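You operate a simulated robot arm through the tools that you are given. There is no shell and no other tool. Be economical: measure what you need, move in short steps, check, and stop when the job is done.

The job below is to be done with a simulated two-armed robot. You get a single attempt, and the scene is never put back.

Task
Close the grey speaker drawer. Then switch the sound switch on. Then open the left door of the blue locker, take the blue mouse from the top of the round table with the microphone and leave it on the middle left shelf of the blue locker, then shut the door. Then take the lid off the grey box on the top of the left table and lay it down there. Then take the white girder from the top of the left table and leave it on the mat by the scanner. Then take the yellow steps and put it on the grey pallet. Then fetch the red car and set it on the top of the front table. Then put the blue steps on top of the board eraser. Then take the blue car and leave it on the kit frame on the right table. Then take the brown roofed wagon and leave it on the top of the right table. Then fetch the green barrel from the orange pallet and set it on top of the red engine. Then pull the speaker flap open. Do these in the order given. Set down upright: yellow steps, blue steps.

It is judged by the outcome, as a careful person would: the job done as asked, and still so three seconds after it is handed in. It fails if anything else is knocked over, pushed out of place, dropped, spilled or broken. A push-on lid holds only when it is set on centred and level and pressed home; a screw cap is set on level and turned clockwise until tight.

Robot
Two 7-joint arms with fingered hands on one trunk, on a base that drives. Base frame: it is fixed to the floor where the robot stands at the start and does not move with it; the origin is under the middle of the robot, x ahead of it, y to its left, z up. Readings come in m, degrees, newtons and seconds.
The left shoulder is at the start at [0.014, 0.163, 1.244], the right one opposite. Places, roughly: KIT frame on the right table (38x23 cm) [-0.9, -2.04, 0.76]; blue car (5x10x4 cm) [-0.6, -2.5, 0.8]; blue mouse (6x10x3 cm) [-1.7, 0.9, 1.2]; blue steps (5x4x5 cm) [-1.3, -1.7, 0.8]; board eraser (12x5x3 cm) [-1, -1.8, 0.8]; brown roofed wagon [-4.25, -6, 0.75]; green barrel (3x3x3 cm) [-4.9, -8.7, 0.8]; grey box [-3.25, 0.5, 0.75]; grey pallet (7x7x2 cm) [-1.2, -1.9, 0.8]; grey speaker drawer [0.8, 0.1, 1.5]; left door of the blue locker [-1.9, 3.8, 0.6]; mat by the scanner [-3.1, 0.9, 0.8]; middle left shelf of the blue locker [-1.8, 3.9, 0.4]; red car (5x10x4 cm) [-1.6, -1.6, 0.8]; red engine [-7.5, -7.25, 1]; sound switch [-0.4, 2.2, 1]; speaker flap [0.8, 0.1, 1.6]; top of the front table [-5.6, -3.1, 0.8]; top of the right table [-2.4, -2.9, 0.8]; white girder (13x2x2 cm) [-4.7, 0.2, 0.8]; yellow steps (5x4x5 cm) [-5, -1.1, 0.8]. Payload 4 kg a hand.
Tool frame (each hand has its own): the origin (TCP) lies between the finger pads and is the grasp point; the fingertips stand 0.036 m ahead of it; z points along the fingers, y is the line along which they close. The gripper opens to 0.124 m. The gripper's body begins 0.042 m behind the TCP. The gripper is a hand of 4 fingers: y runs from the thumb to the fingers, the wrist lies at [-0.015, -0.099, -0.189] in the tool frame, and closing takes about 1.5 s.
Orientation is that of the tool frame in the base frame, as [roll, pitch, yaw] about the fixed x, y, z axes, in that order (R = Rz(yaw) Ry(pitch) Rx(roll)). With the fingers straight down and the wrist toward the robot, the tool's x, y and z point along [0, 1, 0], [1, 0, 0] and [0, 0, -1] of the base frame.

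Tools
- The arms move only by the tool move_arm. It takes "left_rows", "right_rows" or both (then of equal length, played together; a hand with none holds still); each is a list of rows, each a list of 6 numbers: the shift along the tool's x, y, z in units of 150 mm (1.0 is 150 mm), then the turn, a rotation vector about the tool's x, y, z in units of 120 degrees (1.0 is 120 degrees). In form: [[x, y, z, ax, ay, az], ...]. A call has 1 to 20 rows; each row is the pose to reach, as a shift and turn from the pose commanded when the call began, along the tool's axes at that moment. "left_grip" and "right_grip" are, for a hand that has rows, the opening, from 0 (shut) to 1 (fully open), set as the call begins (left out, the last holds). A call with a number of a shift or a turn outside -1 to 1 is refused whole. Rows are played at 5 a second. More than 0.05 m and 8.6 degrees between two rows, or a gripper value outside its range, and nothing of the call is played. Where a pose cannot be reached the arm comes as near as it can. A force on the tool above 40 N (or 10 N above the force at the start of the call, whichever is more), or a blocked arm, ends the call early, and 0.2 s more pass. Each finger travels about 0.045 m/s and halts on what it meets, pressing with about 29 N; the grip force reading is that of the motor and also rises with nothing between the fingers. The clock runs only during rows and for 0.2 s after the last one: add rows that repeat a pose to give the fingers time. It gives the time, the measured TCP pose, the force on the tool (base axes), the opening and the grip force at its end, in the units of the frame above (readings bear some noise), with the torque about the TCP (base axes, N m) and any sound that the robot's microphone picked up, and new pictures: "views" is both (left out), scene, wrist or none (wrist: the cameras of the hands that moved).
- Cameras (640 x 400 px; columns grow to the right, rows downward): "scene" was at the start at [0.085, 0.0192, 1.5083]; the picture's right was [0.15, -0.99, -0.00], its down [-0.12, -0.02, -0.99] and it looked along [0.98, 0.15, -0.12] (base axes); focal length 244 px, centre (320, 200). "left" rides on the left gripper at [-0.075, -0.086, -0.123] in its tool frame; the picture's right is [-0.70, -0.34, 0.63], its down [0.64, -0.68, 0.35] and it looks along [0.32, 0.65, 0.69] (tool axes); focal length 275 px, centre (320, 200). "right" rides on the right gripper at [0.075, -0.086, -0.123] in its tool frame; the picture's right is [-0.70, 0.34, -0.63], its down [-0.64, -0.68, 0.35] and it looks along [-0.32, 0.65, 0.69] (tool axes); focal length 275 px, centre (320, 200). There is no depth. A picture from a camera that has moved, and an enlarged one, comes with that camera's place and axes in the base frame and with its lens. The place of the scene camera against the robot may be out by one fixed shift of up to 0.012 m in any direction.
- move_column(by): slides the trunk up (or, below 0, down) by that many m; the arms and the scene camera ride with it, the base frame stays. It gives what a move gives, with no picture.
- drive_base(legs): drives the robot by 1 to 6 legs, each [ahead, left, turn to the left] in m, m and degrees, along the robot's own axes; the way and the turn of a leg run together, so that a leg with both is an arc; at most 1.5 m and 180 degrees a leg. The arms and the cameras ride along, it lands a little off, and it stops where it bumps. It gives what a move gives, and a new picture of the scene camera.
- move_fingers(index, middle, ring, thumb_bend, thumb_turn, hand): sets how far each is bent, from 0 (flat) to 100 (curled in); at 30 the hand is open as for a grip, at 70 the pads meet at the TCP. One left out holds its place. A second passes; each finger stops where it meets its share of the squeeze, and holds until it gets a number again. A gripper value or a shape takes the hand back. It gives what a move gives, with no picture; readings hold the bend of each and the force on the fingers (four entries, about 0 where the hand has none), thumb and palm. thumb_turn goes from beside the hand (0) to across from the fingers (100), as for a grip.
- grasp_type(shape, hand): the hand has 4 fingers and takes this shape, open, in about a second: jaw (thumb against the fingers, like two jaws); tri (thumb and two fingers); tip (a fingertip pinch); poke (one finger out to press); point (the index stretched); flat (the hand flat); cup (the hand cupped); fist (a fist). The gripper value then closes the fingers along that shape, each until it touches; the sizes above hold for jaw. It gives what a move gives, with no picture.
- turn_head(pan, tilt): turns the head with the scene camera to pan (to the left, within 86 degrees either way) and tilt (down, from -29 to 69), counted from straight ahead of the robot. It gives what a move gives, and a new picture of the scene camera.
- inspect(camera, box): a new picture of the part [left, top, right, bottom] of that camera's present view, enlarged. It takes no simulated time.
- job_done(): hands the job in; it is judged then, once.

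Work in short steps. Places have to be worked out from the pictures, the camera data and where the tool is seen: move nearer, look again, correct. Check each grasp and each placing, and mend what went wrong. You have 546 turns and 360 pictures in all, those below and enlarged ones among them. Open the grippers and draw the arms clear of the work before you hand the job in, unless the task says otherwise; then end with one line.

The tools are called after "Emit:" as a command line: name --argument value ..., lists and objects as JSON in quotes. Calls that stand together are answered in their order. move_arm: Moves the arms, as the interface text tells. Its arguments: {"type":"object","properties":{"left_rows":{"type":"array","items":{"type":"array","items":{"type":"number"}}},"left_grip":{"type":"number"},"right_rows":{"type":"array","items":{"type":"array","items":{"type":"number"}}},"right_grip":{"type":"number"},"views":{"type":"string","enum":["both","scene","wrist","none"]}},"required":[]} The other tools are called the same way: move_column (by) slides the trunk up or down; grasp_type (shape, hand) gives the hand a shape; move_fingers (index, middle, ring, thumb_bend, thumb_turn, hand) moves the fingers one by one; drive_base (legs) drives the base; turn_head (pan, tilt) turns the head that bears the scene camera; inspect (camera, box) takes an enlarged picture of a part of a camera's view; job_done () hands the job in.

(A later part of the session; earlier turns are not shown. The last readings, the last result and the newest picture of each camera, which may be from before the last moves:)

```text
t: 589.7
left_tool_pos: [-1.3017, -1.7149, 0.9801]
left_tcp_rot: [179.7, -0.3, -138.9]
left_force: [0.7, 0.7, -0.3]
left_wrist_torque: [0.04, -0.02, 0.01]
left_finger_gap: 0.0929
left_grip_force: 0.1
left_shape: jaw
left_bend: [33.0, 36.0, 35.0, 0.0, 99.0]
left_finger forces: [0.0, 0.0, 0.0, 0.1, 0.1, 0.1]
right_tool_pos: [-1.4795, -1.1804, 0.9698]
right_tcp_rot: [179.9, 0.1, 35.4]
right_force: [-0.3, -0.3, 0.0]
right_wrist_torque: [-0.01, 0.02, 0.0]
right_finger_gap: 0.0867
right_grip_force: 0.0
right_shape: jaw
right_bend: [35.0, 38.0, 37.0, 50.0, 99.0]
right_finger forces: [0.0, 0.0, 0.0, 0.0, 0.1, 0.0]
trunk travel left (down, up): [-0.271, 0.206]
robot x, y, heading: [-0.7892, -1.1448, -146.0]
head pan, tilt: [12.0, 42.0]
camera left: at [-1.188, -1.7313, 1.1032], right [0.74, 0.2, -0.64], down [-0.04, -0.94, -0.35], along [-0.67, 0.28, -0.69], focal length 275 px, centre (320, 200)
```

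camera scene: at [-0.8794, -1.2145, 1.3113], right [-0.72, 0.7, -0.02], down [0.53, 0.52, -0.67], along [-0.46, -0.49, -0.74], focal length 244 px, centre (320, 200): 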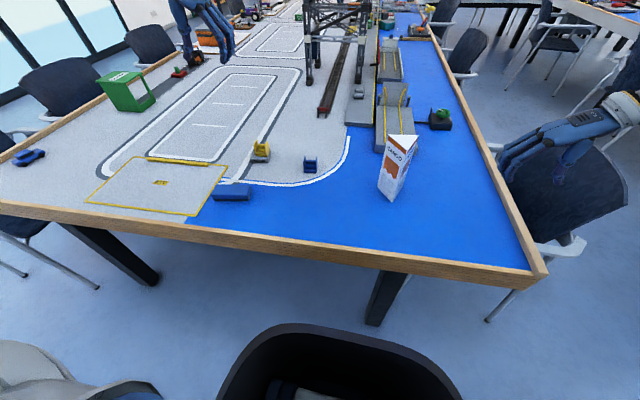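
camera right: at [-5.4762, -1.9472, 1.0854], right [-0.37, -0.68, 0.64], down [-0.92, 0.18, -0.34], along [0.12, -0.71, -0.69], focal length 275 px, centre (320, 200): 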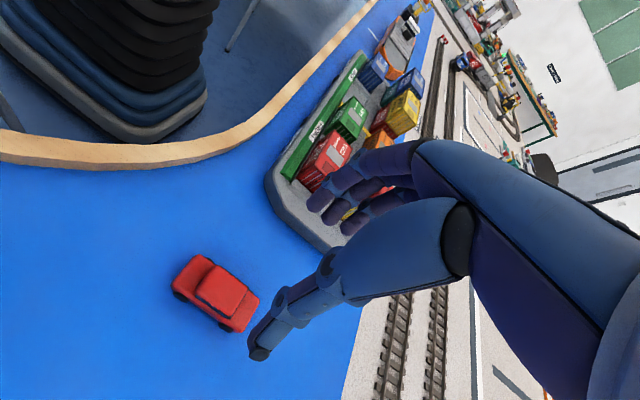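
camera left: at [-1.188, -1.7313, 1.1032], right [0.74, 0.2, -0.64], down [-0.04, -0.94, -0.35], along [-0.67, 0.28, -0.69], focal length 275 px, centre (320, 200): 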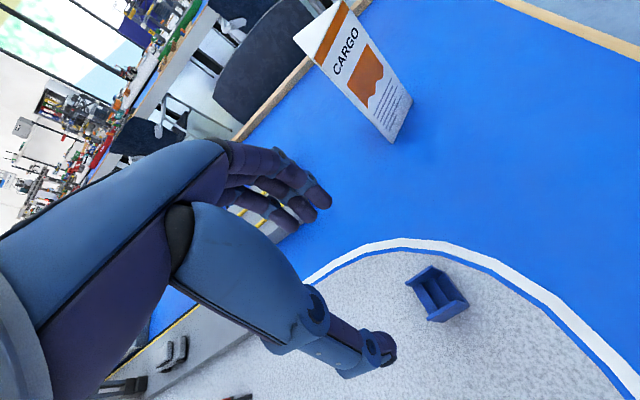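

Aligned within a few millimetres. I descend around the blue steps.

Emit:
move_arm --left_rows '[[0, -0.035, 0.25, 0, 0, 0], [0, -0.035, 0.5, 0, 0, 0], [0, -0.035, 0.75, 0, 0, 0], [0, -0.035, 1.0, 0, 0, 0]]' --views "none"

Emit:
move_arm --left_rows '[[0, 0, 0.06, 0, 0, 0], [0, 0, 0.12, 0, 0, 0], [0, 0, 0.16, 0, 0, 0]]' --views "wrist"

```text
t: 590.7
left_tool_pos: [-1.2994, -1.7192, 0.8297]
left_tcp_rot: [179.8, -0.5, -138.9]
left_force: [0.0, -0.3, 0.4]
left_wrist_torque: [0.03, -0.01, 0.01]
left_finger_gap: 0.0931
left_grip_force: 0.1
left_shape: jaw
left_bend: [33.0, 36.0, 35.0, 0.0, 99.0]
left_finger forces: [0.0, 0.1, 0.0, 0.1, 0.1, 0.0]
right_tool_pos: [-1.4804, -1.1801, 0.9708]
right_tcp_rot: [179.9, 0.1, 35.5]
right_force: [-0.3, -0.5, 0.8]
right_wrist_torque: [0.03, -0.02, 0.01]
right_finger_gap: 0.0867
right_grip_force: 0.0
right_shape: jaw
right_bend: [35.0, 38.0, 37.0, 50.0, 99.0]
right_finger forces: [0.0, 0.0, 0.0, 0.0, 0.0, 0.1]
trunk travel left (down, up): [-0.271, 0.206]
robot x, y, heading: [-0.7877, -1.1379, -146.2]
head pan, tilt: [12.0, 42.0]
```

```text
t: 591.5
left_tool_pos: [-1.2994, -1.7194, 0.8057]
left_tcp_rot: [179.8, -0.3, -139.0]
left_force: [-0.4, -0.2, 0.7]
left_wrist_torque: [0.01, -0.01, -0.03]
left_finger_gap: 0.0931
left_grip_force: 0.2
left_shape: jaw
left_bend: [33.0, 36.0, 35.0, 0.0, 99.0]
left_finger forces: [0.0, 0.1, 0.0, 0.0, 0.0, 0.0]
right_tool_pos: [-1.4801, -1.1814, 0.97]
right_tcp_rot: [179.9, 0.1, 35.6]
right_force: [0.1, -1.3, 0.4]
right_wrist_torque: [-0.02, 0.01, 0.0]
right_finger_gap: 0.0866
right_grip_force: 0.1
right_shape: jaw
right_bend: [35.0, 38.0, 37.0, 50.0, 99.0]
right_finger forces: [0.0, 0.0, 0.0, 0.0, 0.0, 0.1]
trunk travel left (down, up): [-0.271, 0.206]
robot x, y, heading: [-0.7895, -1.143, -146.2]
head pan, tilt: [12.0, 42.0]
camera left: at [-1.1865, -1.7356, 0.9285], right [0.74, 0.2, -0.64], down [-0.04, -0.94, -0.34], along [-0.67, 0.28, -0.69], focal length 275 px, centre (320, 200)
```

left: 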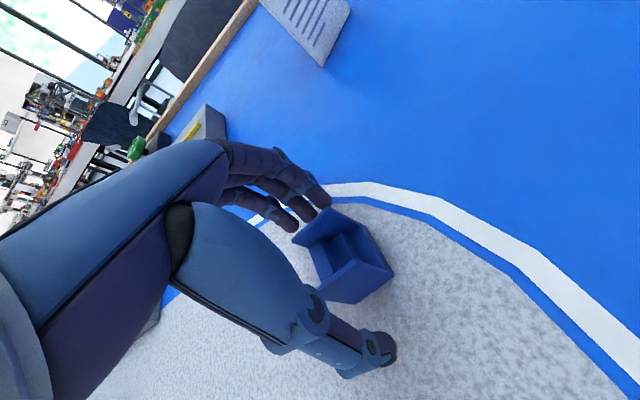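

The steps are centred between the fingers. I close and lift.

Emit:
move_arm --left_rows '[[0, 0, 0, 0, 0, 0], [0, 0, 0, 0, 0, 0], [0, 0, 0, 0, 0, 0], [0, 0, 0, 0, 0, 0], [0, 0, 0, 0, 0, 0], [0, 0, 0, 0, 0, 0]]' --left_grip 0 --views "none"

Emit:
move_arm --left_rows '[[0, 0, -0.1, 0, 0, 0], [0, 0, -0.35, 0, 0, 0], [0, 0, -0.65, 0, 0, 0], [0, 0, -0.9, 0, 0, 0]]' --views "wrist"

```text
t: 592.9
left_tool_pos: [-1.3007, -1.7189, 0.8081]
left_tcp_rot: [179.6, -0.6, -138.9]
left_force: [1.5, -3.0, 12.9]
left_wrist_torque: [0.16, 0.17, -0.01]
left_finger_gap: 0.0503
left_grip_force: 29.5
left_shape: jaw
left_bend: [45.0, 49.0, 54.0, 58.0, 100.0]
left_finger forces: [18.8, 11.5, 0.0, 0.0, 34.6, 0.0]
right_tool_pos: [-1.479, -1.1797, 0.9713]
right_tcp_rot: [179.9, 0.1, 35.4]
right_force: [0.0, 0.4, -0.4]
right_wrist_torque: [-0.01, -0.03, 0.0]
right_finger_gap: 0.0866
right_grip_force: 0.1
right_shape: jaw
right_bend: [35.0, 38.0, 37.0, 50.0, 99.0]
right_finger forces: [0.0, 0.0, 0.0, 0.0, 0.1, 0.0]
trunk travel left (down, up): [-0.271, 0.206]
robot x, y, heading: [-0.7917, -1.1357, -146.1]
head pan, tilt: [12.0, 42.0]
```

```text
t: 593.9
left_tool_pos: [-1.3, -1.7187, 0.9434]
left_tcp_rot: [179.8, -0.4, -139.0]
left_force: [-0.5, 0.4, 0.2]
left_wrist_torque: [0.0, 0.02, -0.03]
left_finger_gap: 0.0487
left_grip_force: 29.1
left_shape: jaw
left_bend: [45.0, 49.0, 54.0, 59.0, 100.0]
left_finger forces: [19.9, 12.0, 0.1, 0.1, 32.0, 0.0]
right_tool_pos: [-1.4789, -1.1794, 0.9711]
right_tcp_rot: [179.9, 0.3, 35.5]
right_force: [-0.4, 0.4, 0.2]
right_wrist_torque: [-0.02, 0.0, 0.04]
right_finger_gap: 0.0866
right_grip_force: 0.1
right_shape: jaw
right_bend: [35.0, 38.0, 37.0, 50.0, 99.0]
right_finger forces: [0.0, 0.0, 0.1, 0.0, 0.0, 0.0]
trunk travel left (down, up): [-0.271, 0.206]
robot x, y, heading: [-0.7899, -1.138, -146.0]
head pan, tilt: [12.0, 42.0]
camera left: at [-1.1856, -1.7349, 1.0643], right [0.74, 0.2, -0.64], down [-0.04, -0.94, -0.34], along [-0.67, 0.28, -0.69], focal length 275 px, centre (320, 200)
```

left: 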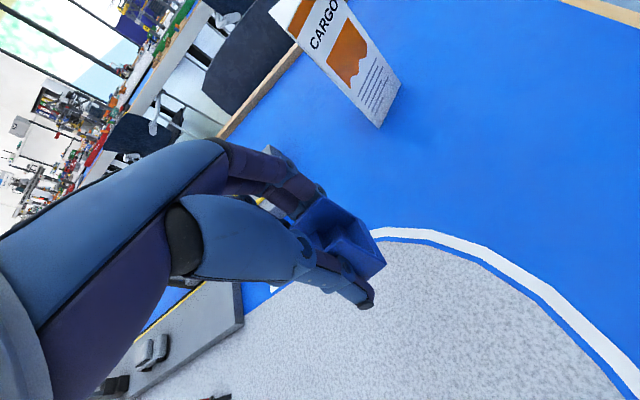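

The blue steps are held. I carry them over the eraser.

Emit:
move_arm --left_rows '[[-0.12, -0.2, 0, 0, 0, 0], [-0.24, -0.4, 0, 0, 0, 0], [-0.36, -0.6, 0, 0, 0, -0.01], [-0.48, -0.79, 0, 0, 0, -0.017]]' --views "none"

Emit:
move_arm --left_rows '[[-0.12, -0.2, 0, 0, 0, 0], [-0.24, -0.4, 0, 0, 0, 0], [-0.36, -0.6, 0, 0, 0, 0], [-0.48, -0.79, 0, 0, 0, 0]]' --views "wrist"

Emit:
inspect --camera "scene" --box '[180, 120, 340, 220]'

```text
t: 594.9
left_tool_pos: [-1.1656, -1.7616, 0.9413]
left_tcp_rot: [179.7, -0.3, -137.1]
left_force: [-0.6, -0.4, 0.6]
left_wrist_torque: [0.01, 0.0, -0.01]
left_finger_gap: 0.0484
left_grip_force: 28.6
left_shape: jaw
left_bend: [45.0, 49.0, 54.0, 59.0, 100.0]
left_finger forces: [19.7, 12.1, 0.1, 0.0, 31.7, 0.0]
right_tool_pos: [-1.4795, -1.1797, 0.9713]
right_tcp_rot: [179.9, 0.2, 35.5]
right_force: [-1.5, 0.1, -1.0]
right_wrist_torque: [0.0, 0.03, -0.02]
right_finger_gap: 0.0868
right_grip_force: 0.1
right_shape: jaw
right_bend: [35.0, 38.0, 37.0, 50.0, 99.0]
right_finger forces: [0.0, 0.0, 0.0, 0.0, 0.1, 0.0]
trunk travel left (down, up): [-0.271, 0.206]
robot x, y, heading: [-0.793, -1.144, -146.1]
head pan, tilt: [12.0, 42.0]
```

```text
t: 595.9
left_tool_pos: [-1.0324, -1.7992, 0.9402]
left_tcp_rot: [179.7, -0.3, -137.0]
left_force: [-0.4, -0.1, -0.1]
left_wrist_torque: [-0.01, 0.02, 0.02]
left_finger_gap: 0.0486
left_grip_force: 28.7
left_shape: jaw
left_bend: [45.0, 49.0, 54.0, 59.0, 100.0]
left_finger forces: [19.8, 11.8, 0.1, 0.0, 31.6, 0.0]
right_tool_pos: [-1.4785, -1.1797, 0.9712]
right_tcp_rot: [179.9, 0.2, 35.5]
right_force: [-0.6, 0.5, 0.2]
right_wrist_torque: [-0.04, 0.02, 0.03]
right_finger_gap: 0.0868
right_grip_force: 0.0
right_shape: jaw
right_bend: [35.0, 38.0, 37.0, 50.0, 99.0]
right_finger forces: [0.0, 0.0, 0.0, 0.0, 0.0, 0.1]
trunk travel left (down, up): [-0.271, 0.206]
robot x, y, heading: [-0.7878, -1.1398, -146.0]
head pan, tilt: [12.0, 42.0]
camera left: at [-0.9182, -1.8113, 1.0625], right [0.73, 0.23, -0.64], down [-0.01, -0.94, -0.34], along [-0.68, 0.26, -0.69], focal length 275 px, centre (320, 200)
```

left: 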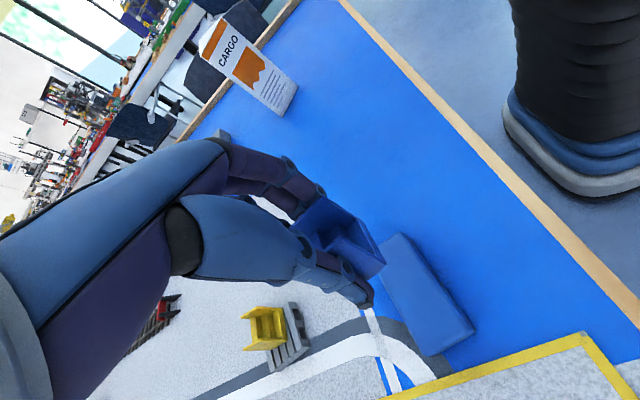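

```text
4.00 times, centred on (260, 170) of scene
camera zoom: at [-0.8785, -1.2145, 1.3114], right [-0.72, 0.7, -0.02], down [0.53, 0.52, -0.67], along [-0.46, -0.49, -0.74], focal length 974 px, centre (560, 320)
```

zoom: 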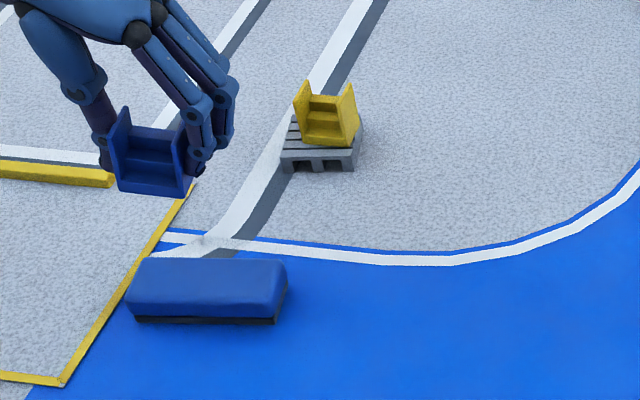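

The wrist camera puts the eraser's centre at [-1.030, -1.800], right under the steps. I lower gently to contact.

Emit:
move_arm --left_rows '[[0, 0, 0.2, 0, 0, 0], [0, 0, 0.4, 0, 0, 0], [0, 0, 0.54, 0, 0, 0], [0, 0, 0.6, 0, 0, 0], [0, 0, 0.64, 0, 0, 0], [0, 0, 0.67, 0, 0, 0], [0, 0, 0.7, 0, 0, 0]]' --views "wrist"

Emit:
inspect --camera "scene" --box '[180, 120, 340, 220]'

```text
t: 597.5
left_tool_pos: [-1.036, -1.7984, 0.8385]
left_tcp_rot: [179.8, -0.6, -136.9]
left_force: [5.1, -1.9, 23.2]
left_wrist_torque: [0.33, 0.2, -0.04]
left_finger_gap: 0.049
left_grip_force: 29.1
left_shape: jaw
left_bend: [45.0, 49.0, 54.0, 59.0, 100.0]
left_finger forces: [18.4, 12.0, 0.1, 0.0, 40.1, 0.1]
right_tool_pos: [-1.4782, -1.1792, 0.9713]
right_tcp_rot: [179.9, 0.2, 35.5]
right_force: [-0.8, 0.7, -0.3]
right_wrist_torque: [0.04, -0.03, -0.02]
right_finger_gap: 0.0864
right_grip_force: 0.2
right_shape: jaw
right_bend: [35.0, 38.0, 37.0, 50.0, 99.0]
right_finger forces: [0.0, 0.0, 0.1, 0.1, 0.1, 0.0]
trunk travel left (down, up): [-0.271, 0.206]
robot x, y, heading: [-0.7916, -1.1439, -146.3]
head pan, tilt: [12.0, 42.0]
camera left: at [-0.9197, -1.8107, 0.9595], right [0.73, 0.23, -0.64], down [-0.01, -0.94, -0.34], along [-0.68, 0.26, -0.68], focal length 275 px, centre (320, 200)
```

left: 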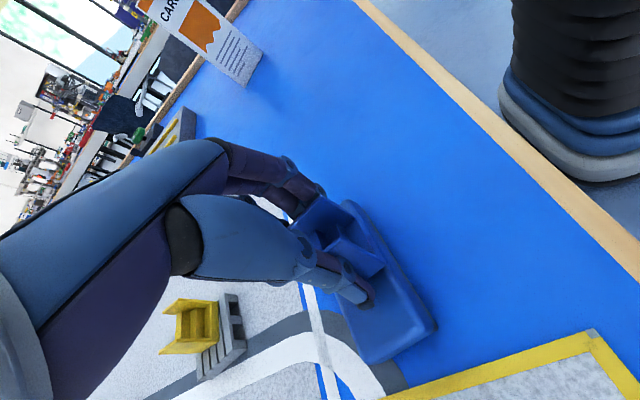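

```text
4.00 times, centred on (260, 170) of scene
camera zoom: at [-0.878, -1.2134, 1.3119], right [-0.72, 0.7, -0.02], down [0.53, 0.52, -0.67], along [-0.46, -0.49, -0.74], focal length 974 px, centre (560, 320)
```

zoom: 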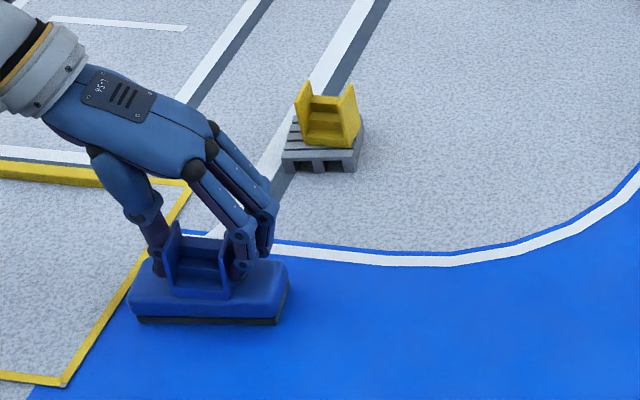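

The steps stand on the eraser, well inside its top. I relax, open and lift away.

Emit:
move_arm --left_rows '[[0, 0, -0.015, 0, 0, 0], [0, 0, -0.015, 0, 0, 0], [0, 0, -0.015, 0, 0, 0], [0, 0, -0.015, 0, 0, 0], [0, 0, -0.015, 0, 0, 0], [0, 0, -0.15, 0, 0, 0], [0, 0, -0.4, 0, 0, 0], [0, 0, -0.7, 0, 0, 0], [0, 0, -1.0, 0, 0, 0]]' --left_grip 0.75 --views "wrist"

Emit:
inspect --camera "scene" --box '[0, 80, 340, 240]'

```text
t: 599.5
left_tool_pos: [-1.0313, -1.7982, 0.9851]
left_tcp_rot: [179.8, -0.2, -137.0]
left_force: [0.4, 0.2, 0.2]
left_wrist_torque: [-0.03, -0.01, 0.01]
left_finger_gap: 0.0929
left_grip_force: 0.1
left_shape: jaw
left_bend: [33.0, 36.0, 35.0, 0.0, 99.0]
left_finger forces: [0.0, 0.0, 0.1, 0.1, 0.0, 0.1]
right_tool_pos: [-1.4792, -1.1796, 0.9711]
right_tcp_rot: [179.9, 0.2, 35.5]
right_force: [1.1, -0.5, 1.0]
right_wrist_torque: [0.01, -0.01, 0.02]
right_finger_gap: 0.0869
right_grip_force: 0.1
right_shape: jaw
right_bend: [35.0, 38.0, 37.0, 50.0, 99.0]
right_finger forces: [0.0, 0.1, 0.0, 0.0, 0.1, 0.0]
trunk travel left (down, up): [-0.271, 0.206]
robot x, y, heading: [-0.7881, -1.1423, -146.1]
head pan, tilt: [12.0, 42.0]
camera left: at [-0.9171, -1.81, 1.1083], right [0.73, 0.23, -0.64], down [-0.01, -0.94, -0.34], along [-0.68, 0.26, -0.69], focal length 275 px, centre (320, 200)
```

left: 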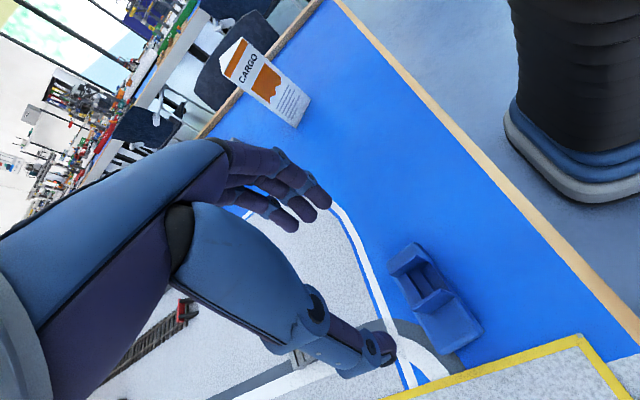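

```text
1.88 times, centred on (170, 160) of scene
camera zoom: at [-0.8792, -1.2138, 1.3114], right [-0.72, 0.7, -0.02], down [0.53, 0.52, -0.67], along [-0.46, -0.49, -0.74], focal length 458 px, centre (602, 275)
```

zoom: 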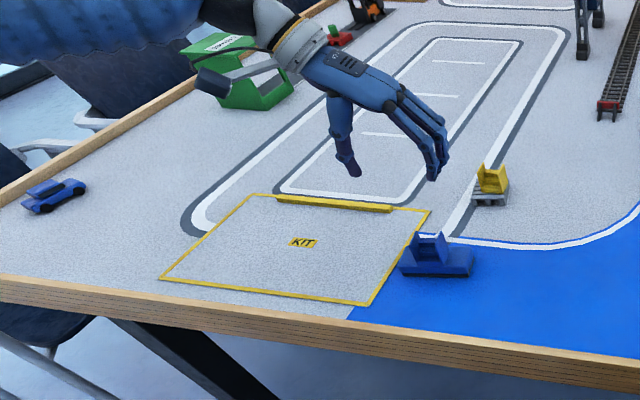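

The blue steps stand upright on the eraser. The blue car is further left on the table, so I raise the hand and drive 80 cm left.

Emit:
move_arm --left_rows '[[0, -0.2, -0.2, 0, 0, 0], [0, -0.4, -0.4, 0, 0, 0], [0, -0.5, -0.7, 0, 0, 0], [0, -0.5, -1.0, 0, 0, 0]]' --views "none"

Emit:
drive_base --legs '[[0, 0.8, 0]]'

Emit:
turn_head --pan 20 --tilt 40

Emit:
inspect --camera "left" --box '[0, 0, 640, 400]'

```text
t: 600.5
left_tool_pos: [-0.9796, -1.8531, 1.1357]
left_tcp_rot: [179.8, -0.4, -136.9]
left_force: [1.0, 0.0, -0.1]
left_wrist_torque: [0.01, 0.01, 0.02]
left_finger_gap: 0.0928
left_grip_force: 0.1
left_shape: jaw
left_bend: [33.0, 36.0, 35.0, 0.0, 99.0]
left_finger forces: [0.0, 0.0, 0.1, 0.0, 0.0, 0.0]
right_tool_pos: [-1.4804, -1.1798, 0.9703]
right_tcp_rot: [179.8, 0.2, 35.5]
right_force: [0.4, 0.3, -0.3]
right_wrist_torque: [0.02, 0.0, 0.0]
right_finger_gap: 0.0868
right_grip_force: 0.0
right_shape: jaw
right_bend: [35.0, 38.0, 37.0, 50.0, 99.0]
right_finger forces: [0.0, 0.1, 0.0, 0.1, 0.0, 0.0]
trunk travel left (down, up): [-0.271, 0.206]
robot x, y, heading: [-0.7894, -1.1405, -146.2]
head pan, tilt: [12.0, 42.0]
```

```text
t: 604.9
left_tool_pos: [-0.5255, -2.5297, 1.1348]
left_tcp_rot: [179.7, -0.4, -136.8]
left_force: [0.6, 0.0, 0.0]
left_wrist_torque: [-0.01, 0.04, -0.02]
left_finger_gap: 0.0932
left_grip_force: 0.1
left_shape: jaw
left_bend: [33.0, 36.0, 35.0, 0.0, 99.0]
left_finger forces: [0.0, 0.1, 0.0, 0.0, 0.0, 0.0]
right_tool_pos: [-1.0258, -1.8549, 0.9708]
right_tcp_rot: [179.9, 0.2, 35.5]
right_force: [0.0, -0.8, 0.4]
right_wrist_torque: [0.02, 0.01, -0.02]
right_finger_gap: 0.0866
right_grip_force: 0.0
right_shape: jaw
right_bend: [35.0, 38.0, 37.0, 50.0, 99.0]
right_finger forces: [0.0, 0.0, 0.1, 0.0, 0.0, 0.0]
trunk travel left (down, up): [-0.271, 0.206]
robot x, y, heading: [-0.3352, -1.8125, -146.2]
head pan, tilt: [12.0, 42.0]
camera scene: at [-0.4253, -1.8898, 1.3113], right [-0.72, 0.7, -0.02], down [0.53, 0.52, -0.67], along [-0.46, -0.49, -0.74], focal length 244 px, centre (320, 200)
```

scene: 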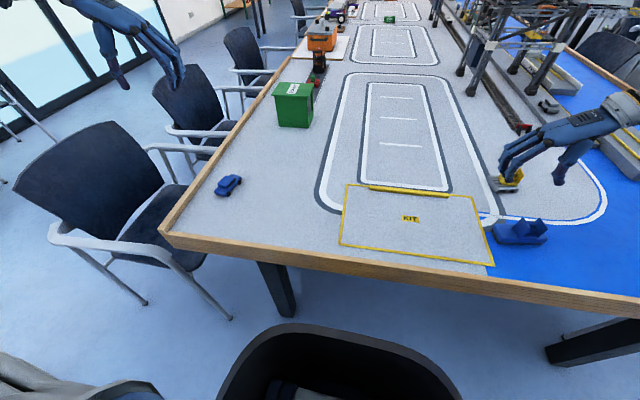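

```text
t: 605.6
left_tool_pos: [-0.5261, -2.5289, 1.1338]
left_tcp_rot: [179.6, -0.5, -136.9]
left_force: [0.9, 0.0, 0.4]
left_wrist_torque: [-0.01, 0.0, -0.02]
left_finger_gap: 0.0925
left_grip_force: 0.1
left_shape: jaw
left_bend: [33.0, 36.0, 35.0, 0.0, 99.0]
left_finger forces: [0.0, 0.0, 0.1, 0.1, 0.0, 0.0]
right_tool_pos: [-1.0259, -1.8559, 0.9703]
right_tcp_rot: [179.8, 0.3, 35.5]
right_force: [0.2, 0.0, 0.2]
right_wrist_torque: [-0.03, -0.04, -0.02]
right_finger_gap: 0.087
right_grip_force: 0.1
right_shape: jaw
right_bend: [35.0, 38.0, 37.0, 50.0, 99.0]
right_finger forces: [0.0, 0.1, 0.1, 0.0, 0.0, 0.1]
trunk travel left (down, up): [-0.271, 0.206]
robot x, y, heading: [-0.3372, -1.8138, -146.1]
head pan, tilt: [20.0, 40.0]
camera scene: at [-0.418, -1.8978, 1.3144], right [-0.81, 0.59, -0.04], down [0.44, 0.56, -0.7], along [-0.39, -0.58, -0.71], focal length 244 px, centre (320, 200)
```

scene: 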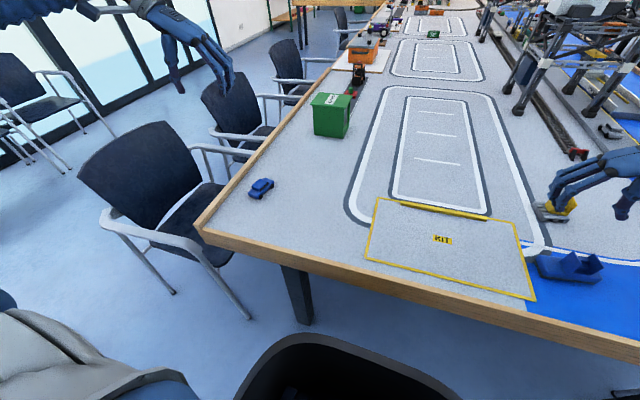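

```text
1.00 times, centred on (320, 200) of left (not enlarged: the box is as wide or as high as the picture)
camera zoom: at [-0.412, -2.5405, 1.2571], right [0.73, 0.23, -0.64], down [-0.01, -0.94, -0.34], along [-0.68, 0.26, -0.69], focal length 275 px, centre (320, 200)
```

zoom: 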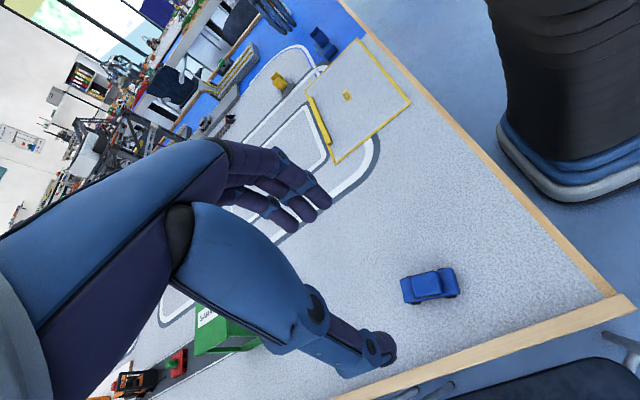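

The blue car is at [-0.589, -2.516], axis about 20°. I turn the left hand to close across its width and move over it.

Emit:
move_arm --left_rows '[[0.08, 0.12, 0, 0, 0, 0.065], [0.16, 0.24, 0.1, 0, 0, 0.13], [0.25, 0.35, 0.25, 0, 0, 0.19], [0.25, 0.35, 0.5, 0, 0, 0.19], [0.25, 0.35, 0.75, 0, 0, 0.19], [0.25, 0.35, 1.0, 0, 0, 0.19]]' --left_grip 0.8 --views "wrist"

```text
t: 607.0
left_tool_pos: [-0.5909, -2.5168, 0.9842]
left_tcp_rot: [179.8, -0.5, -159.7]
left_force: [0.3, 0.3, 0.6]
left_wrist_torque: [0.0, -0.01, -0.02]
left_finger_gap: 0.0989
left_grip_force: 0.0
left_shape: jaw
left_bend: [32.0, 35.0, 34.0, 0.0, 98.0]
left_finger forces: [0.0, 0.0, 0.0, 0.1, 0.1, 0.1]
right_tool_pos: [-1.0266, -1.8562, 0.9703]
right_tcp_rot: [180.0, 0.2, 35.5]
right_force: [-0.4, -0.8, 0.3]
right_wrist_torque: [0.03, -0.02, -0.01]
right_finger_gap: 0.0867
right_grip_force: 0.1
right_shape: jaw
right_bend: [35.0, 38.0, 37.0, 50.0, 99.0]
right_finger forces: [0.1, 0.0, 0.0, 0.1, 0.0, 0.1]
trunk travel left (down, up): [-0.271, 0.206]
robot x, y, heading: [-0.3344, -1.8139, -146.0]
head pan, tilt: [20.0, 40.0]
camera left: at [-0.4892, -2.5723, 1.1071], right [0.76, -0.07, -0.64], down [-0.37, -0.86, -0.34], along [-0.53, 0.5, -0.69], focal length 275 px, centre (320, 200)
```

left: 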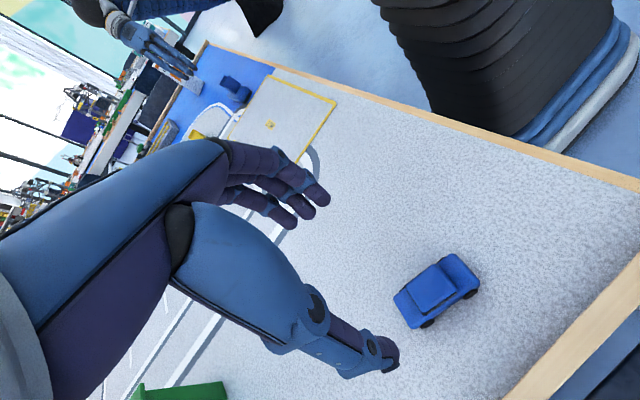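

Well aligned. I descend and close on the car.

Emit:
move_arm --left_rows '[[-0.02, 0.01, 0.25, 0, 0, 0.03], [-0.02, 0.01, 0.5, 0, 0, 0.03], [-0.02, 0.01, 0.75, 0, 0, 0.03], [-0.02, 0.01, 1.0, 0, 0, 0.03]]' --views "none"

Emit:
move_arm --left_rows '[[0, 0, 0.07, 0, 0, 0], [0, 0, 0.14, 0, 0, 0], [0, 0, 0.18, 0, 0, 0]]' --views "wrist"

```text
t: 608.0
left_tool_pos: [-0.591, -2.5153, 0.835]
left_tcp_rot: [179.9, -0.5, -163.3]
left_force: [-0.2, 0.3, -0.5]
left_wrist_torque: [0.02, -0.01, -0.01]
left_finger_gap: 0.099
left_grip_force: 0.1
left_shape: jaw
left_bend: [32.0, 35.0, 34.0, 0.0, 98.0]
left_finger forces: [0.1, 0.0, 0.1, 0.0, 0.0, 0.0]
right_tool_pos: [-1.0261, -1.8561, 0.9701]
right_tcp_rot: [179.9, 0.1, 35.6]
right_force: [0.0, 0.0, -0.5]
right_wrist_torque: [0.02, 0.0, 0.01]
right_finger_gap: 0.087
right_grip_force: 0.2
right_shape: jaw
right_bend: [35.0, 38.0, 37.0, 50.0, 99.0]
right_finger forces: [0.0, 0.1, 0.1, 0.1, 0.0, 0.0]
trunk travel left (down, up): [-0.271, 0.206]
robot x, y, heading: [-0.3368, -1.8164, -146.0]
head pan, tilt: [20.0, 40.0]
```

```text
t: 608.8
left_tool_pos: [-0.5904, -2.5154, 0.807]
left_tcp_rot: [179.9, -0.5, -163.3]
left_force: [0.1, -0.2, 0.1]
left_wrist_torque: [-0.01, -0.03, -0.02]
left_finger_gap: 0.099
left_grip_force: 0.0
left_shape: jaw
left_bend: [32.0, 35.0, 34.0, 0.0, 98.0]
left_finger forces: [0.0, 0.1, 0.1, 0.1, 0.0, 0.0]
right_tool_pos: [-1.0266, -1.8564, 0.9705]
right_tcp_rot: [179.9, 0.1, 35.6]
right_force: [0.4, 0.2, 0.8]
right_wrist_torque: [-0.02, -0.02, -0.01]
right_finger_gap: 0.0869
right_grip_force: 0.0
right_shape: jaw
right_bend: [35.0, 38.0, 37.0, 50.0, 99.0]
right_finger forces: [0.0, 0.1, 0.0, 0.0, 0.0, 0.1]
trunk travel left (down, up): [-0.271, 0.206]
robot x, y, heading: [-0.336, -1.8112, -146.2]
head pan, tilt: [20.0, 40.0]
camera left: at [-0.4925, -2.5758, 0.93], right [0.76, -0.12, -0.64], down [-0.42, -0.84, -0.34], along [-0.49, 0.53, -0.69], focal length 275 px, centre (320, 200)
```

left: 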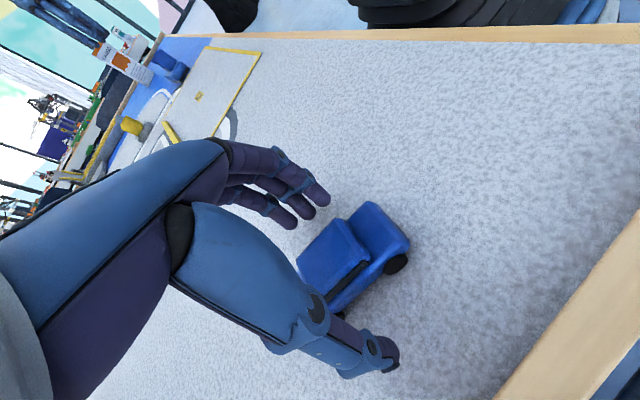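

Emit:
move_arm --left_rows '[[0, 0, 0, 0, 0, 0], [0, 0, 0, 0, 0, 0], [0, 0, 0, 0, 0, 0], [0, 0, 0, 0, 0, 0], [0, 0, 0, 0, 0, 0], [0, 0, 0, 0, 0, 0], [0, 0, 0, 0, 0, 0]]' --left_grip 0 --views "none"

Emit:
move_arm --left_rows '[[0, 0, -0.1, 0, 0, 0], [0, 0, -0.35, 0, 0, 0], [0, 0, -0.65, 0, 0, 0], [0, 0, -0.95, 0, 0, 0]]' --views "wrist"

```text
t: 610.4
left_tool_pos: [-0.5898, -2.5133, 0.809]
left_tcp_rot: [179.9, -0.6, -163.2]
left_force: [-2.5, -1.0, 9.4]
left_wrist_torque: [0.14, 0.15, 0.0]
left_finger_gap: 0.0431
left_grip_force: 29.0
left_shape: jaw
left_bend: [47.0, 52.0, 52.0, 60.0, 100.0]
left_finger forces: [18.7, 11.2, 4.0, 0.0, 34.8, 0.0]
right_tool_pos: [-1.0261, -1.8548, 0.9707]
right_tcp_rot: [179.8, 0.1, 35.5]
right_force: [-0.8, 0.2, 0.0]
right_wrist_torque: [0.01, 0.0, -0.04]
right_finger_gap: 0.0867
right_grip_force: 0.0
right_shape: jaw
right_bend: [35.0, 38.0, 37.0, 50.0, 99.0]
right_finger forces: [0.0, 0.0, 0.0, 0.0, 0.1, 0.0]
trunk travel left (down, up): [-0.271, 0.206]
robot x, y, heading: [-0.3335, -1.8124, -145.9]
head pan, tilt: [20.0, 40.0]
```

```text
t: 611.4
left_tool_pos: [-0.5894, -2.5123, 0.9526]
left_tcp_rot: [-180.0, -0.4, -163.3]
left_force: [1.1, 1.0, -1.1]
left_wrist_torque: [0.03, 0.01, 0.01]
left_finger_gap: 0.0422
left_grip_force: 29.2
left_shape: jaw
left_bend: [47.0, 53.0, 53.0, 60.0, 100.0]
left_finger forces: [18.6, 10.8, 4.1, 0.1, 32.9, 0.0]
right_tool_pos: [-1.0259, -1.8544, 0.9706]
right_tcp_rot: [179.9, 0.2, 35.5]
right_force: [0.1, 0.5, 0.4]
right_wrist_torque: [0.02, -0.03, 0.01]
right_finger_gap: 0.0868
right_grip_force: 0.1
right_shape: jaw
right_bend: [35.0, 38.0, 37.0, 50.0, 99.0]
right_finger forces: [0.0, 0.0, 0.0, 0.0, 0.1, 0.0]
trunk travel left (down, up): [-0.271, 0.206]
robot x, y, heading: [-0.3378, -1.8178, -146.1]
head pan, tilt: [20.0, 40.0]
camera left: at [-0.4916, -2.5743, 1.0748], right [0.76, -0.12, -0.64], down [-0.42, -0.84, -0.34], along [-0.49, 0.53, -0.69], focal length 275 px, centre (320, 200)
```

left: 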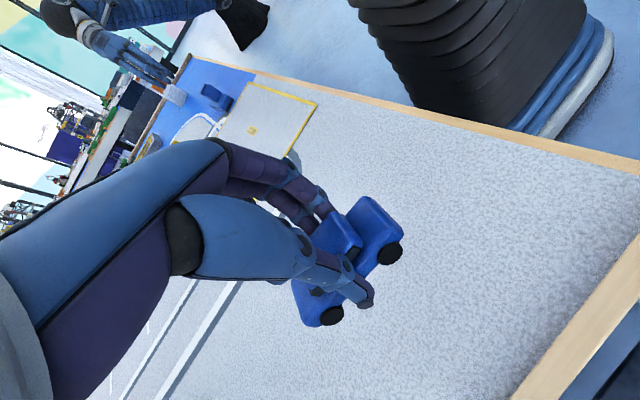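

The blue car is held. I drive 50 cm right so the KIT frame comes under the left hand.

Emit:
drive_base --legs '[[0, -0.5, 0]]'

Emit:
inspect --camera "left" --box '[0, 0, 640, 400]'

```text
t: 614.3
left_tool_pos: [-0.8703, -2.0982, 0.9517]
left_tcp_rot: [180.0, -0.5, -163.6]
left_force: [0.2, -0.5, -1.0]
left_wrist_torque: [-0.02, -0.03, -0.01]
left_finger_gap: 0.0422
left_grip_force: 29.2
left_shape: jaw
left_bend: [47.0, 53.0, 53.0, 60.0, 100.0]
left_finger forces: [18.7, 10.9, 4.0, 0.0, 32.9, 0.1]
right_tool_pos: [-1.3042, -1.4362, 0.9708]
right_tcp_rot: [179.8, 0.1, 35.3]
right_force: [0.0, 1.0, -0.7]
right_wrist_torque: [0.0, -0.03, 0.0]
right_finger_gap: 0.0866
right_grip_force: 0.0
right_shape: jaw
right_bend: [35.0, 38.0, 37.0, 50.0, 99.0]
right_finger forces: [0.0, 0.0, 0.1, 0.1, 0.0, 0.0]
trunk travel left (down, up): [-0.271, 0.206]
robot x, y, heading: [-0.6135, -1.4021, -146.0]
head pan, tilt: [20.0, 40.0]
camera scene: at [-0.6967, -1.4821, 1.3144], right [-0.8, 0.59, -0.04], down [0.44, 0.56, -0.7], along [-0.4, -0.58, -0.71], focal length 244 px, centre (320, 200)
```

scene: 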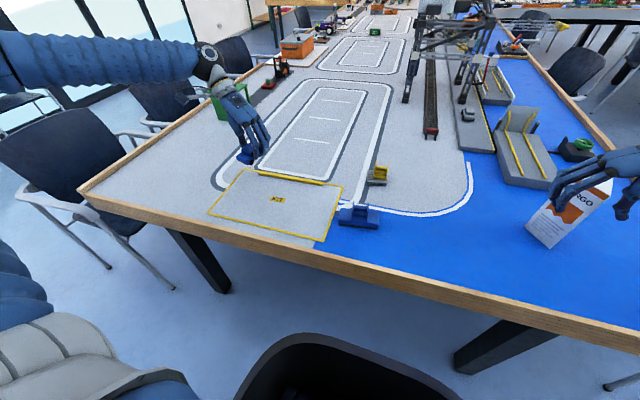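

```text
1.00 times, centred on (320, 200) of left (not enlarged: the box is as wide or as high as the picture)
camera zoom: at [-0.7735, -2.1588, 1.0745], right [0.76, -0.13, -0.64], down [-0.43, -0.84, -0.34], along [-0.49, 0.53, -0.69], focal length 275 px, centre (320, 200)
```

zoom: 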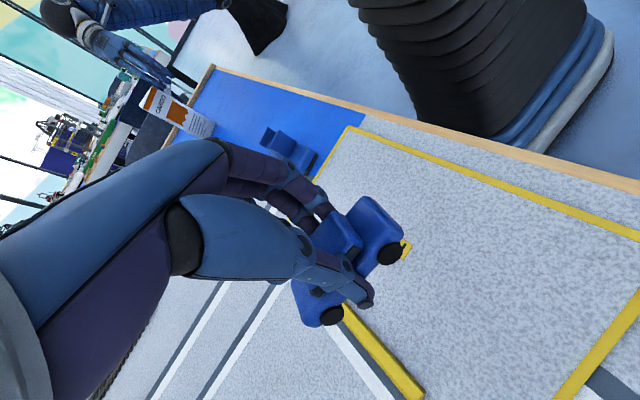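

The KIT label at the frame's centre is at [-0.882, -2.046]. I shift there and lower the car.

Emit:
move_arm --left_rows '[[0, 0.18, 0.1, 0, 0, 0], [-0.02, 0.35, 0.25, 0, 0, 0], [-0.02, 0.35, 0.5, 0, 0, 0], [-0.02, 0.35, 0.75, 0, 0, 0], [-0.02, 0.35, 0.87, 0, 0, 0], [-0.02, 0.35, 0.92, 0, 0, 0], [-0.02, 0.35, 0.96, 0, 0, 0]]' --views "wrist"

```text
t: 615.9
left_tool_pos: [-0.8836, -2.0463, 0.8092]
left_tcp_rot: [180.0, -0.6, -163.6]
left_force: [1.6, 0.5, 10.8]
left_wrist_torque: [0.07, 0.2, -0.01]
left_finger_gap: 0.0421
left_grip_force: 29.0
left_shape: jaw
left_bend: [47.0, 53.0, 53.0, 60.0, 100.0]
left_finger forces: [18.5, 10.5, 7.2, 0.0, 35.2, 0.1]
right_tool_pos: [-1.3035, -1.4366, 0.9717]
right_tcp_rot: [180.0, 0.2, 35.3]
right_force: [0.3, 0.4, -0.1]
right_wrist_torque: [-0.03, -0.03, -0.02]
right_finger_gap: 0.0864
right_grip_force: 0.1
right_shape: jaw
right_bend: [35.0, 38.0, 37.0, 50.0, 99.0]
right_finger forces: [0.1, 0.0, 0.2, 0.0, 0.1, 0.0]
trunk travel left (down, up): [-0.271, 0.206]
robot x, y, heading: [-0.6143, -1.3988, -146.0]
head pan, tilt: [20.0, 40.0]
camera left: at [-0.7862, -2.1079, 0.9317], right [0.76, -0.13, -0.64], down [-0.43, -0.84, -0.34], along [-0.49, 0.53, -0.69], focal length 275 px, centre (320, 200)
```

left: 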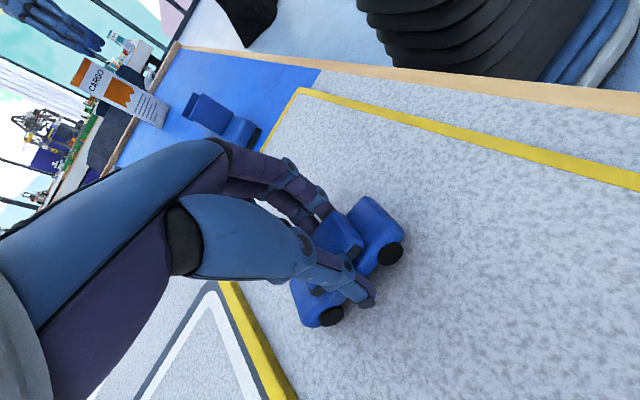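

The car touches down within the KIT frame. I open and lift off.

Emit:
move_arm --left_rows '[[0, 0, 0, 0, 0, 0], [0, 0, 0, 0, 0, 0], [0, 0, 0, 0, 0, 0], [0, 0, 0, 0, 0, 0], [0, 0, -0.15, 0, 0, 0], [0, 0, -0.4, 0, 0, 0], [0, 0, -0.7, 0, 0, 0], [0, 0, -1.0, 0, 0, 0]]' --left_grip 0.75 --views "wrist"

```text
t: 617.7
left_tool_pos: [-0.8812, -2.0455, 0.9587]
left_tcp_rot: [179.9, -0.5, -163.5]
left_force: [-0.9, -0.1, 0.6]
left_wrist_torque: [0.05, 0.03, -0.01]
left_finger_gap: 0.0929
left_grip_force: 0.0
left_shape: jaw
left_bend: [33.0, 36.0, 35.0, 0.0, 99.0]
left_finger forces: [0.1, 0.0, 0.1, 0.0, 0.1, 0.0]
right_tool_pos: [-1.303, -1.4369, 0.9719]
right_tcp_rot: [179.9, 0.2, 35.3]
right_force: [-0.4, 1.2, 0.3]
right_wrist_torque: [-0.05, 0.01, -0.01]
right_finger_gap: 0.0868
right_grip_force: 0.1
right_shape: jaw
right_bend: [35.0, 38.0, 37.0, 50.0, 99.0]
right_finger forces: [0.0, 0.0, 0.0, 0.0, 0.0, 0.0]
trunk travel left (down, up): [-0.271, 0.206]
robot x, y, heading: [-0.6148, -1.3991, -146.4]
head pan, tilt: [20.0, 40.0]
camera left: at [-0.7849, -2.107, 1.0817], right [0.76, -0.13, -0.64], down [-0.43, -0.84, -0.34], along [-0.49, 0.53, -0.69], focal length 275 px, centre (320, 200)
```

left: 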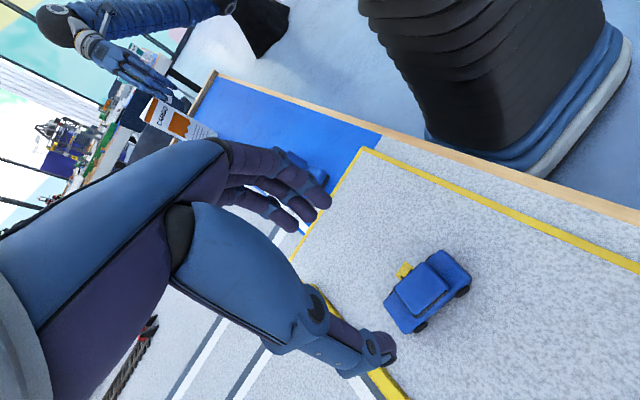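

The blue car is on the KIT frame. For the brown roofed wagon I raise arms and trunk, drive left past the table end and look down the window side.

Emit:
move_arm --left_rows '[[0, -0.1, -0.3, 0, 0, 0], [0, -0.3, -0.5, 0, 0, 0], [0, -0.5, -0.7, 0, 0, 0], [0, -0.6, -1.0, 0, 0, 0]]' --right_rows '[[0.1, 0.1, -0.2, 0, 0, 0], [0.2, 0.2, -0.4, 0, 0, 0], [0.3, 0.25, -0.6, 0, 0, 0], [0.4, 0.25, -0.8, 0, 0, 0]]' --views "none"

Emit:
move_column --by 0.2

Emit:
drive_base --legs '[[0, 1.3, 0]]'

Emit:
turn_head --pan 15 --tilt 20

```text
t: 618.7
left_tool_pos: [-0.8551, -2.1314, 1.1083]
left_tcp_rot: [-180.0, -0.4, -163.6]
left_force: [-0.3, -0.6, 0.7]
left_wrist_torque: [-0.01, 0.02, 0.03]
left_finger_gap: 0.0928
left_grip_force: 0.1
left_shape: jaw
left_bend: [33.0, 36.0, 35.0, 0.0, 99.0]
left_finger forces: [0.1, 0.0, 0.0, 0.0, 0.1, 0.0]
right_tool_pos: [-1.2321, -1.431, 1.0907]
right_tcp_rot: [179.9, 0.2, 35.3]
right_force: [-0.4, 0.9, 0.3]
right_wrist_torque: [-0.03, 0.01, -0.01]
right_finger_gap: 0.0867
right_grip_force: 0.1
right_shape: jaw
right_bend: [35.0, 38.0, 37.0, 50.0, 99.0]
right_finger forces: [0.1, 0.0, 0.1, 0.0, 0.0, 0.0]
trunk travel left (down, up): [-0.271, 0.206]
robot x, y, heading: [-0.6156, -1.3988, -146.1]
head pan, tilt: [20.0, 40.0]
```

```text
t: 620.9
left_tool_pos: [-0.856, -2.1321, 1.3071]
left_tcp_rot: [179.9, -0.4, -163.5]
left_force: [0.0, 0.9, -0.4]
left_wrist_torque: [-0.01, 0.0, 0.0]
left_finger_gap: 0.0929
left_grip_force: 0.0
left_shape: jaw
left_bend: [33.0, 36.0, 35.0, 0.0, 99.0]
left_finger forces: [0.0, 0.0, 0.1, 0.0, 0.0, 0.0]
right_tool_pos: [-1.233, -1.4335, 1.29]
right_tcp_rot: [179.8, 0.1, 35.3]
right_force: [0.8, -0.5, -0.3]
right_wrist_torque: [-0.01, 0.0, -0.03]
right_finger_gap: 0.0867
right_grip_force: 0.2
right_shape: jaw
right_bend: [35.0, 38.0, 37.0, 50.0, 99.0]
right_finger forces: [0.0, 0.1, 0.0, 0.0, 0.1, 0.0]
trunk travel left (down, up): [-0.471, 0.006]
robot x, y, heading: [-0.6173, -1.4029, -146.5]
head pan, tilt: [20.0, 40.0]
```

```text
t: 627.4
left_tool_pos: [-0.1453, -3.2093, 1.3076]
left_tcp_rot: [179.9, -0.5, -163.8]
left_force: [-0.6, -0.8, 0.0]
left_wrist_torque: [-0.01, 0.01, 0.0]
left_finger_gap: 0.093
left_grip_force: 0.1
left_shape: jaw
left_bend: [33.0, 36.0, 35.0, 0.0, 99.0]
left_finger forces: [0.0, 0.1, 0.0, 0.0, 0.1, 0.0]
right_tool_pos: [-0.5196, -2.5077, 1.2906]
right_tcp_rot: [179.9, 0.1, 35.0]
right_force: [-0.4, 0.3, 0.1]
right_wrist_torque: [0.03, 0.0, 0.01]
right_finger_gap: 0.0866
right_grip_force: 0.2
right_shape: jaw
right_bend: [35.0, 38.0, 37.0, 50.0, 99.0]
right_finger forces: [0.1, 0.0, 0.0, 0.0, 0.1, 0.0]
trunk travel left (down, up): [-0.471, 0.006]
robot x, y, heading: [0.0999, -2.4785, -146.6]
head pan, tilt: [20.0, 40.0]
camera scene: at [0.0545, -2.5365, 1.5269], right [-0.8, 0.6, 0.0], down [0.38, 0.52, -0.77], along [-0.46, -0.61, -0.64], focal length 244 px, centre (320, 200)
```

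scene: 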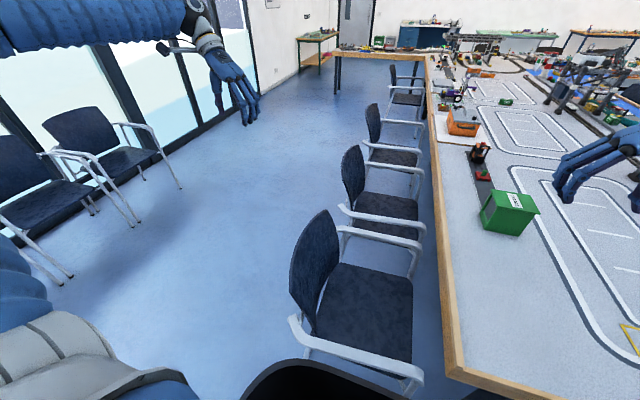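

```text
t: 628.2
left_tool_pos: [-0.1432, -3.209, 1.3077]
left_tcp_rot: [179.9, -0.5, -163.8]
left_force: [0.1, -0.9, 0.2]
left_wrist_torque: [0.02, 0.02, -0.01]
left_finger_gap: 0.0928
left_grip_force: 0.0
left_shape: jaw
left_bend: [33.0, 36.0, 35.0, 0.0, 99.0]
left_finger forces: [0.0, 0.0, 0.0, 0.0, 0.0, 0.1]
right_tool_pos: [-0.5186, -2.5084, 1.2905]
right_tcp_rot: [179.9, 0.2, 35.0]
right_force: [-0.1, 0.3, 0.3]
right_wrist_torque: [-0.01, 0.02, 0.0]
right_finger_gap: 0.0868
right_grip_force: 0.0
right_shape: jaw
right_bend: [35.0, 38.0, 37.0, 50.0, 99.0]
right_finger forces: [0.1, 0.0, 0.1, 0.0, 0.0, 0.1]
trunk travel left (down, up): [-0.471, 0.006]
robot x, y, heading: [0.1054, -2.4837, -146.3]
head pan, tilt: [15.0, 20.0]
camera scene: at [0.0432, -2.5376, 1.5582], right [-0.75, 0.66, 0.0], down [0.23, 0.26, -0.94], along [-0.62, -0.7, -0.34], focal length 244 px, centre (320, 200)
```

scene: 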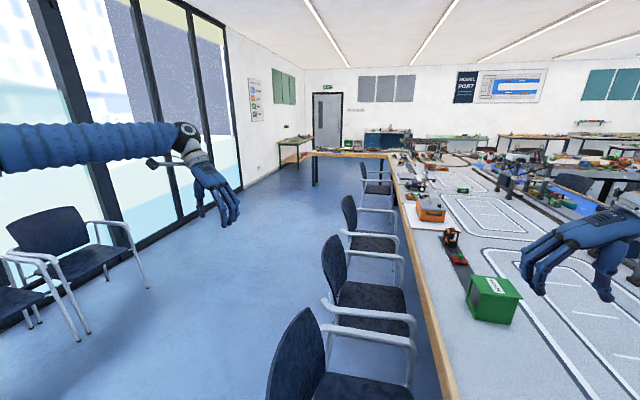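

The window-side corridor is wide. I zoom in on the far desk where the wagon should be.

Emit:
inspect --camera "scene" --box '[290, 115, 450, 215]'

```text
4.00 times, centred on (370, 165) of scene
camera zoom: at [0.0432, -2.5376, 1.5582], right [-0.75, 0.66, 0.0], down [0.23, 0.26, -0.94], along [-0.62, -0.7, -0.34], focal length 974 px, centre (120, 340)
```

zoom: 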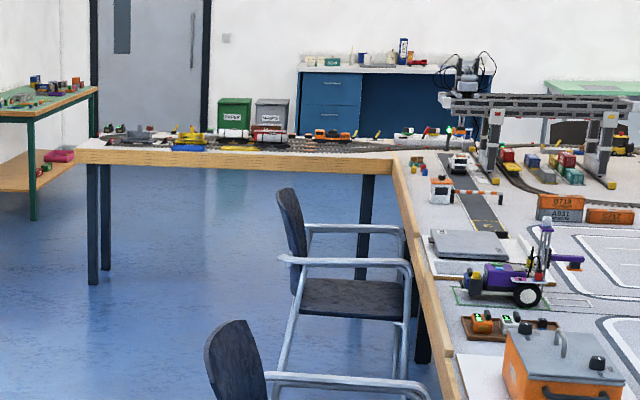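

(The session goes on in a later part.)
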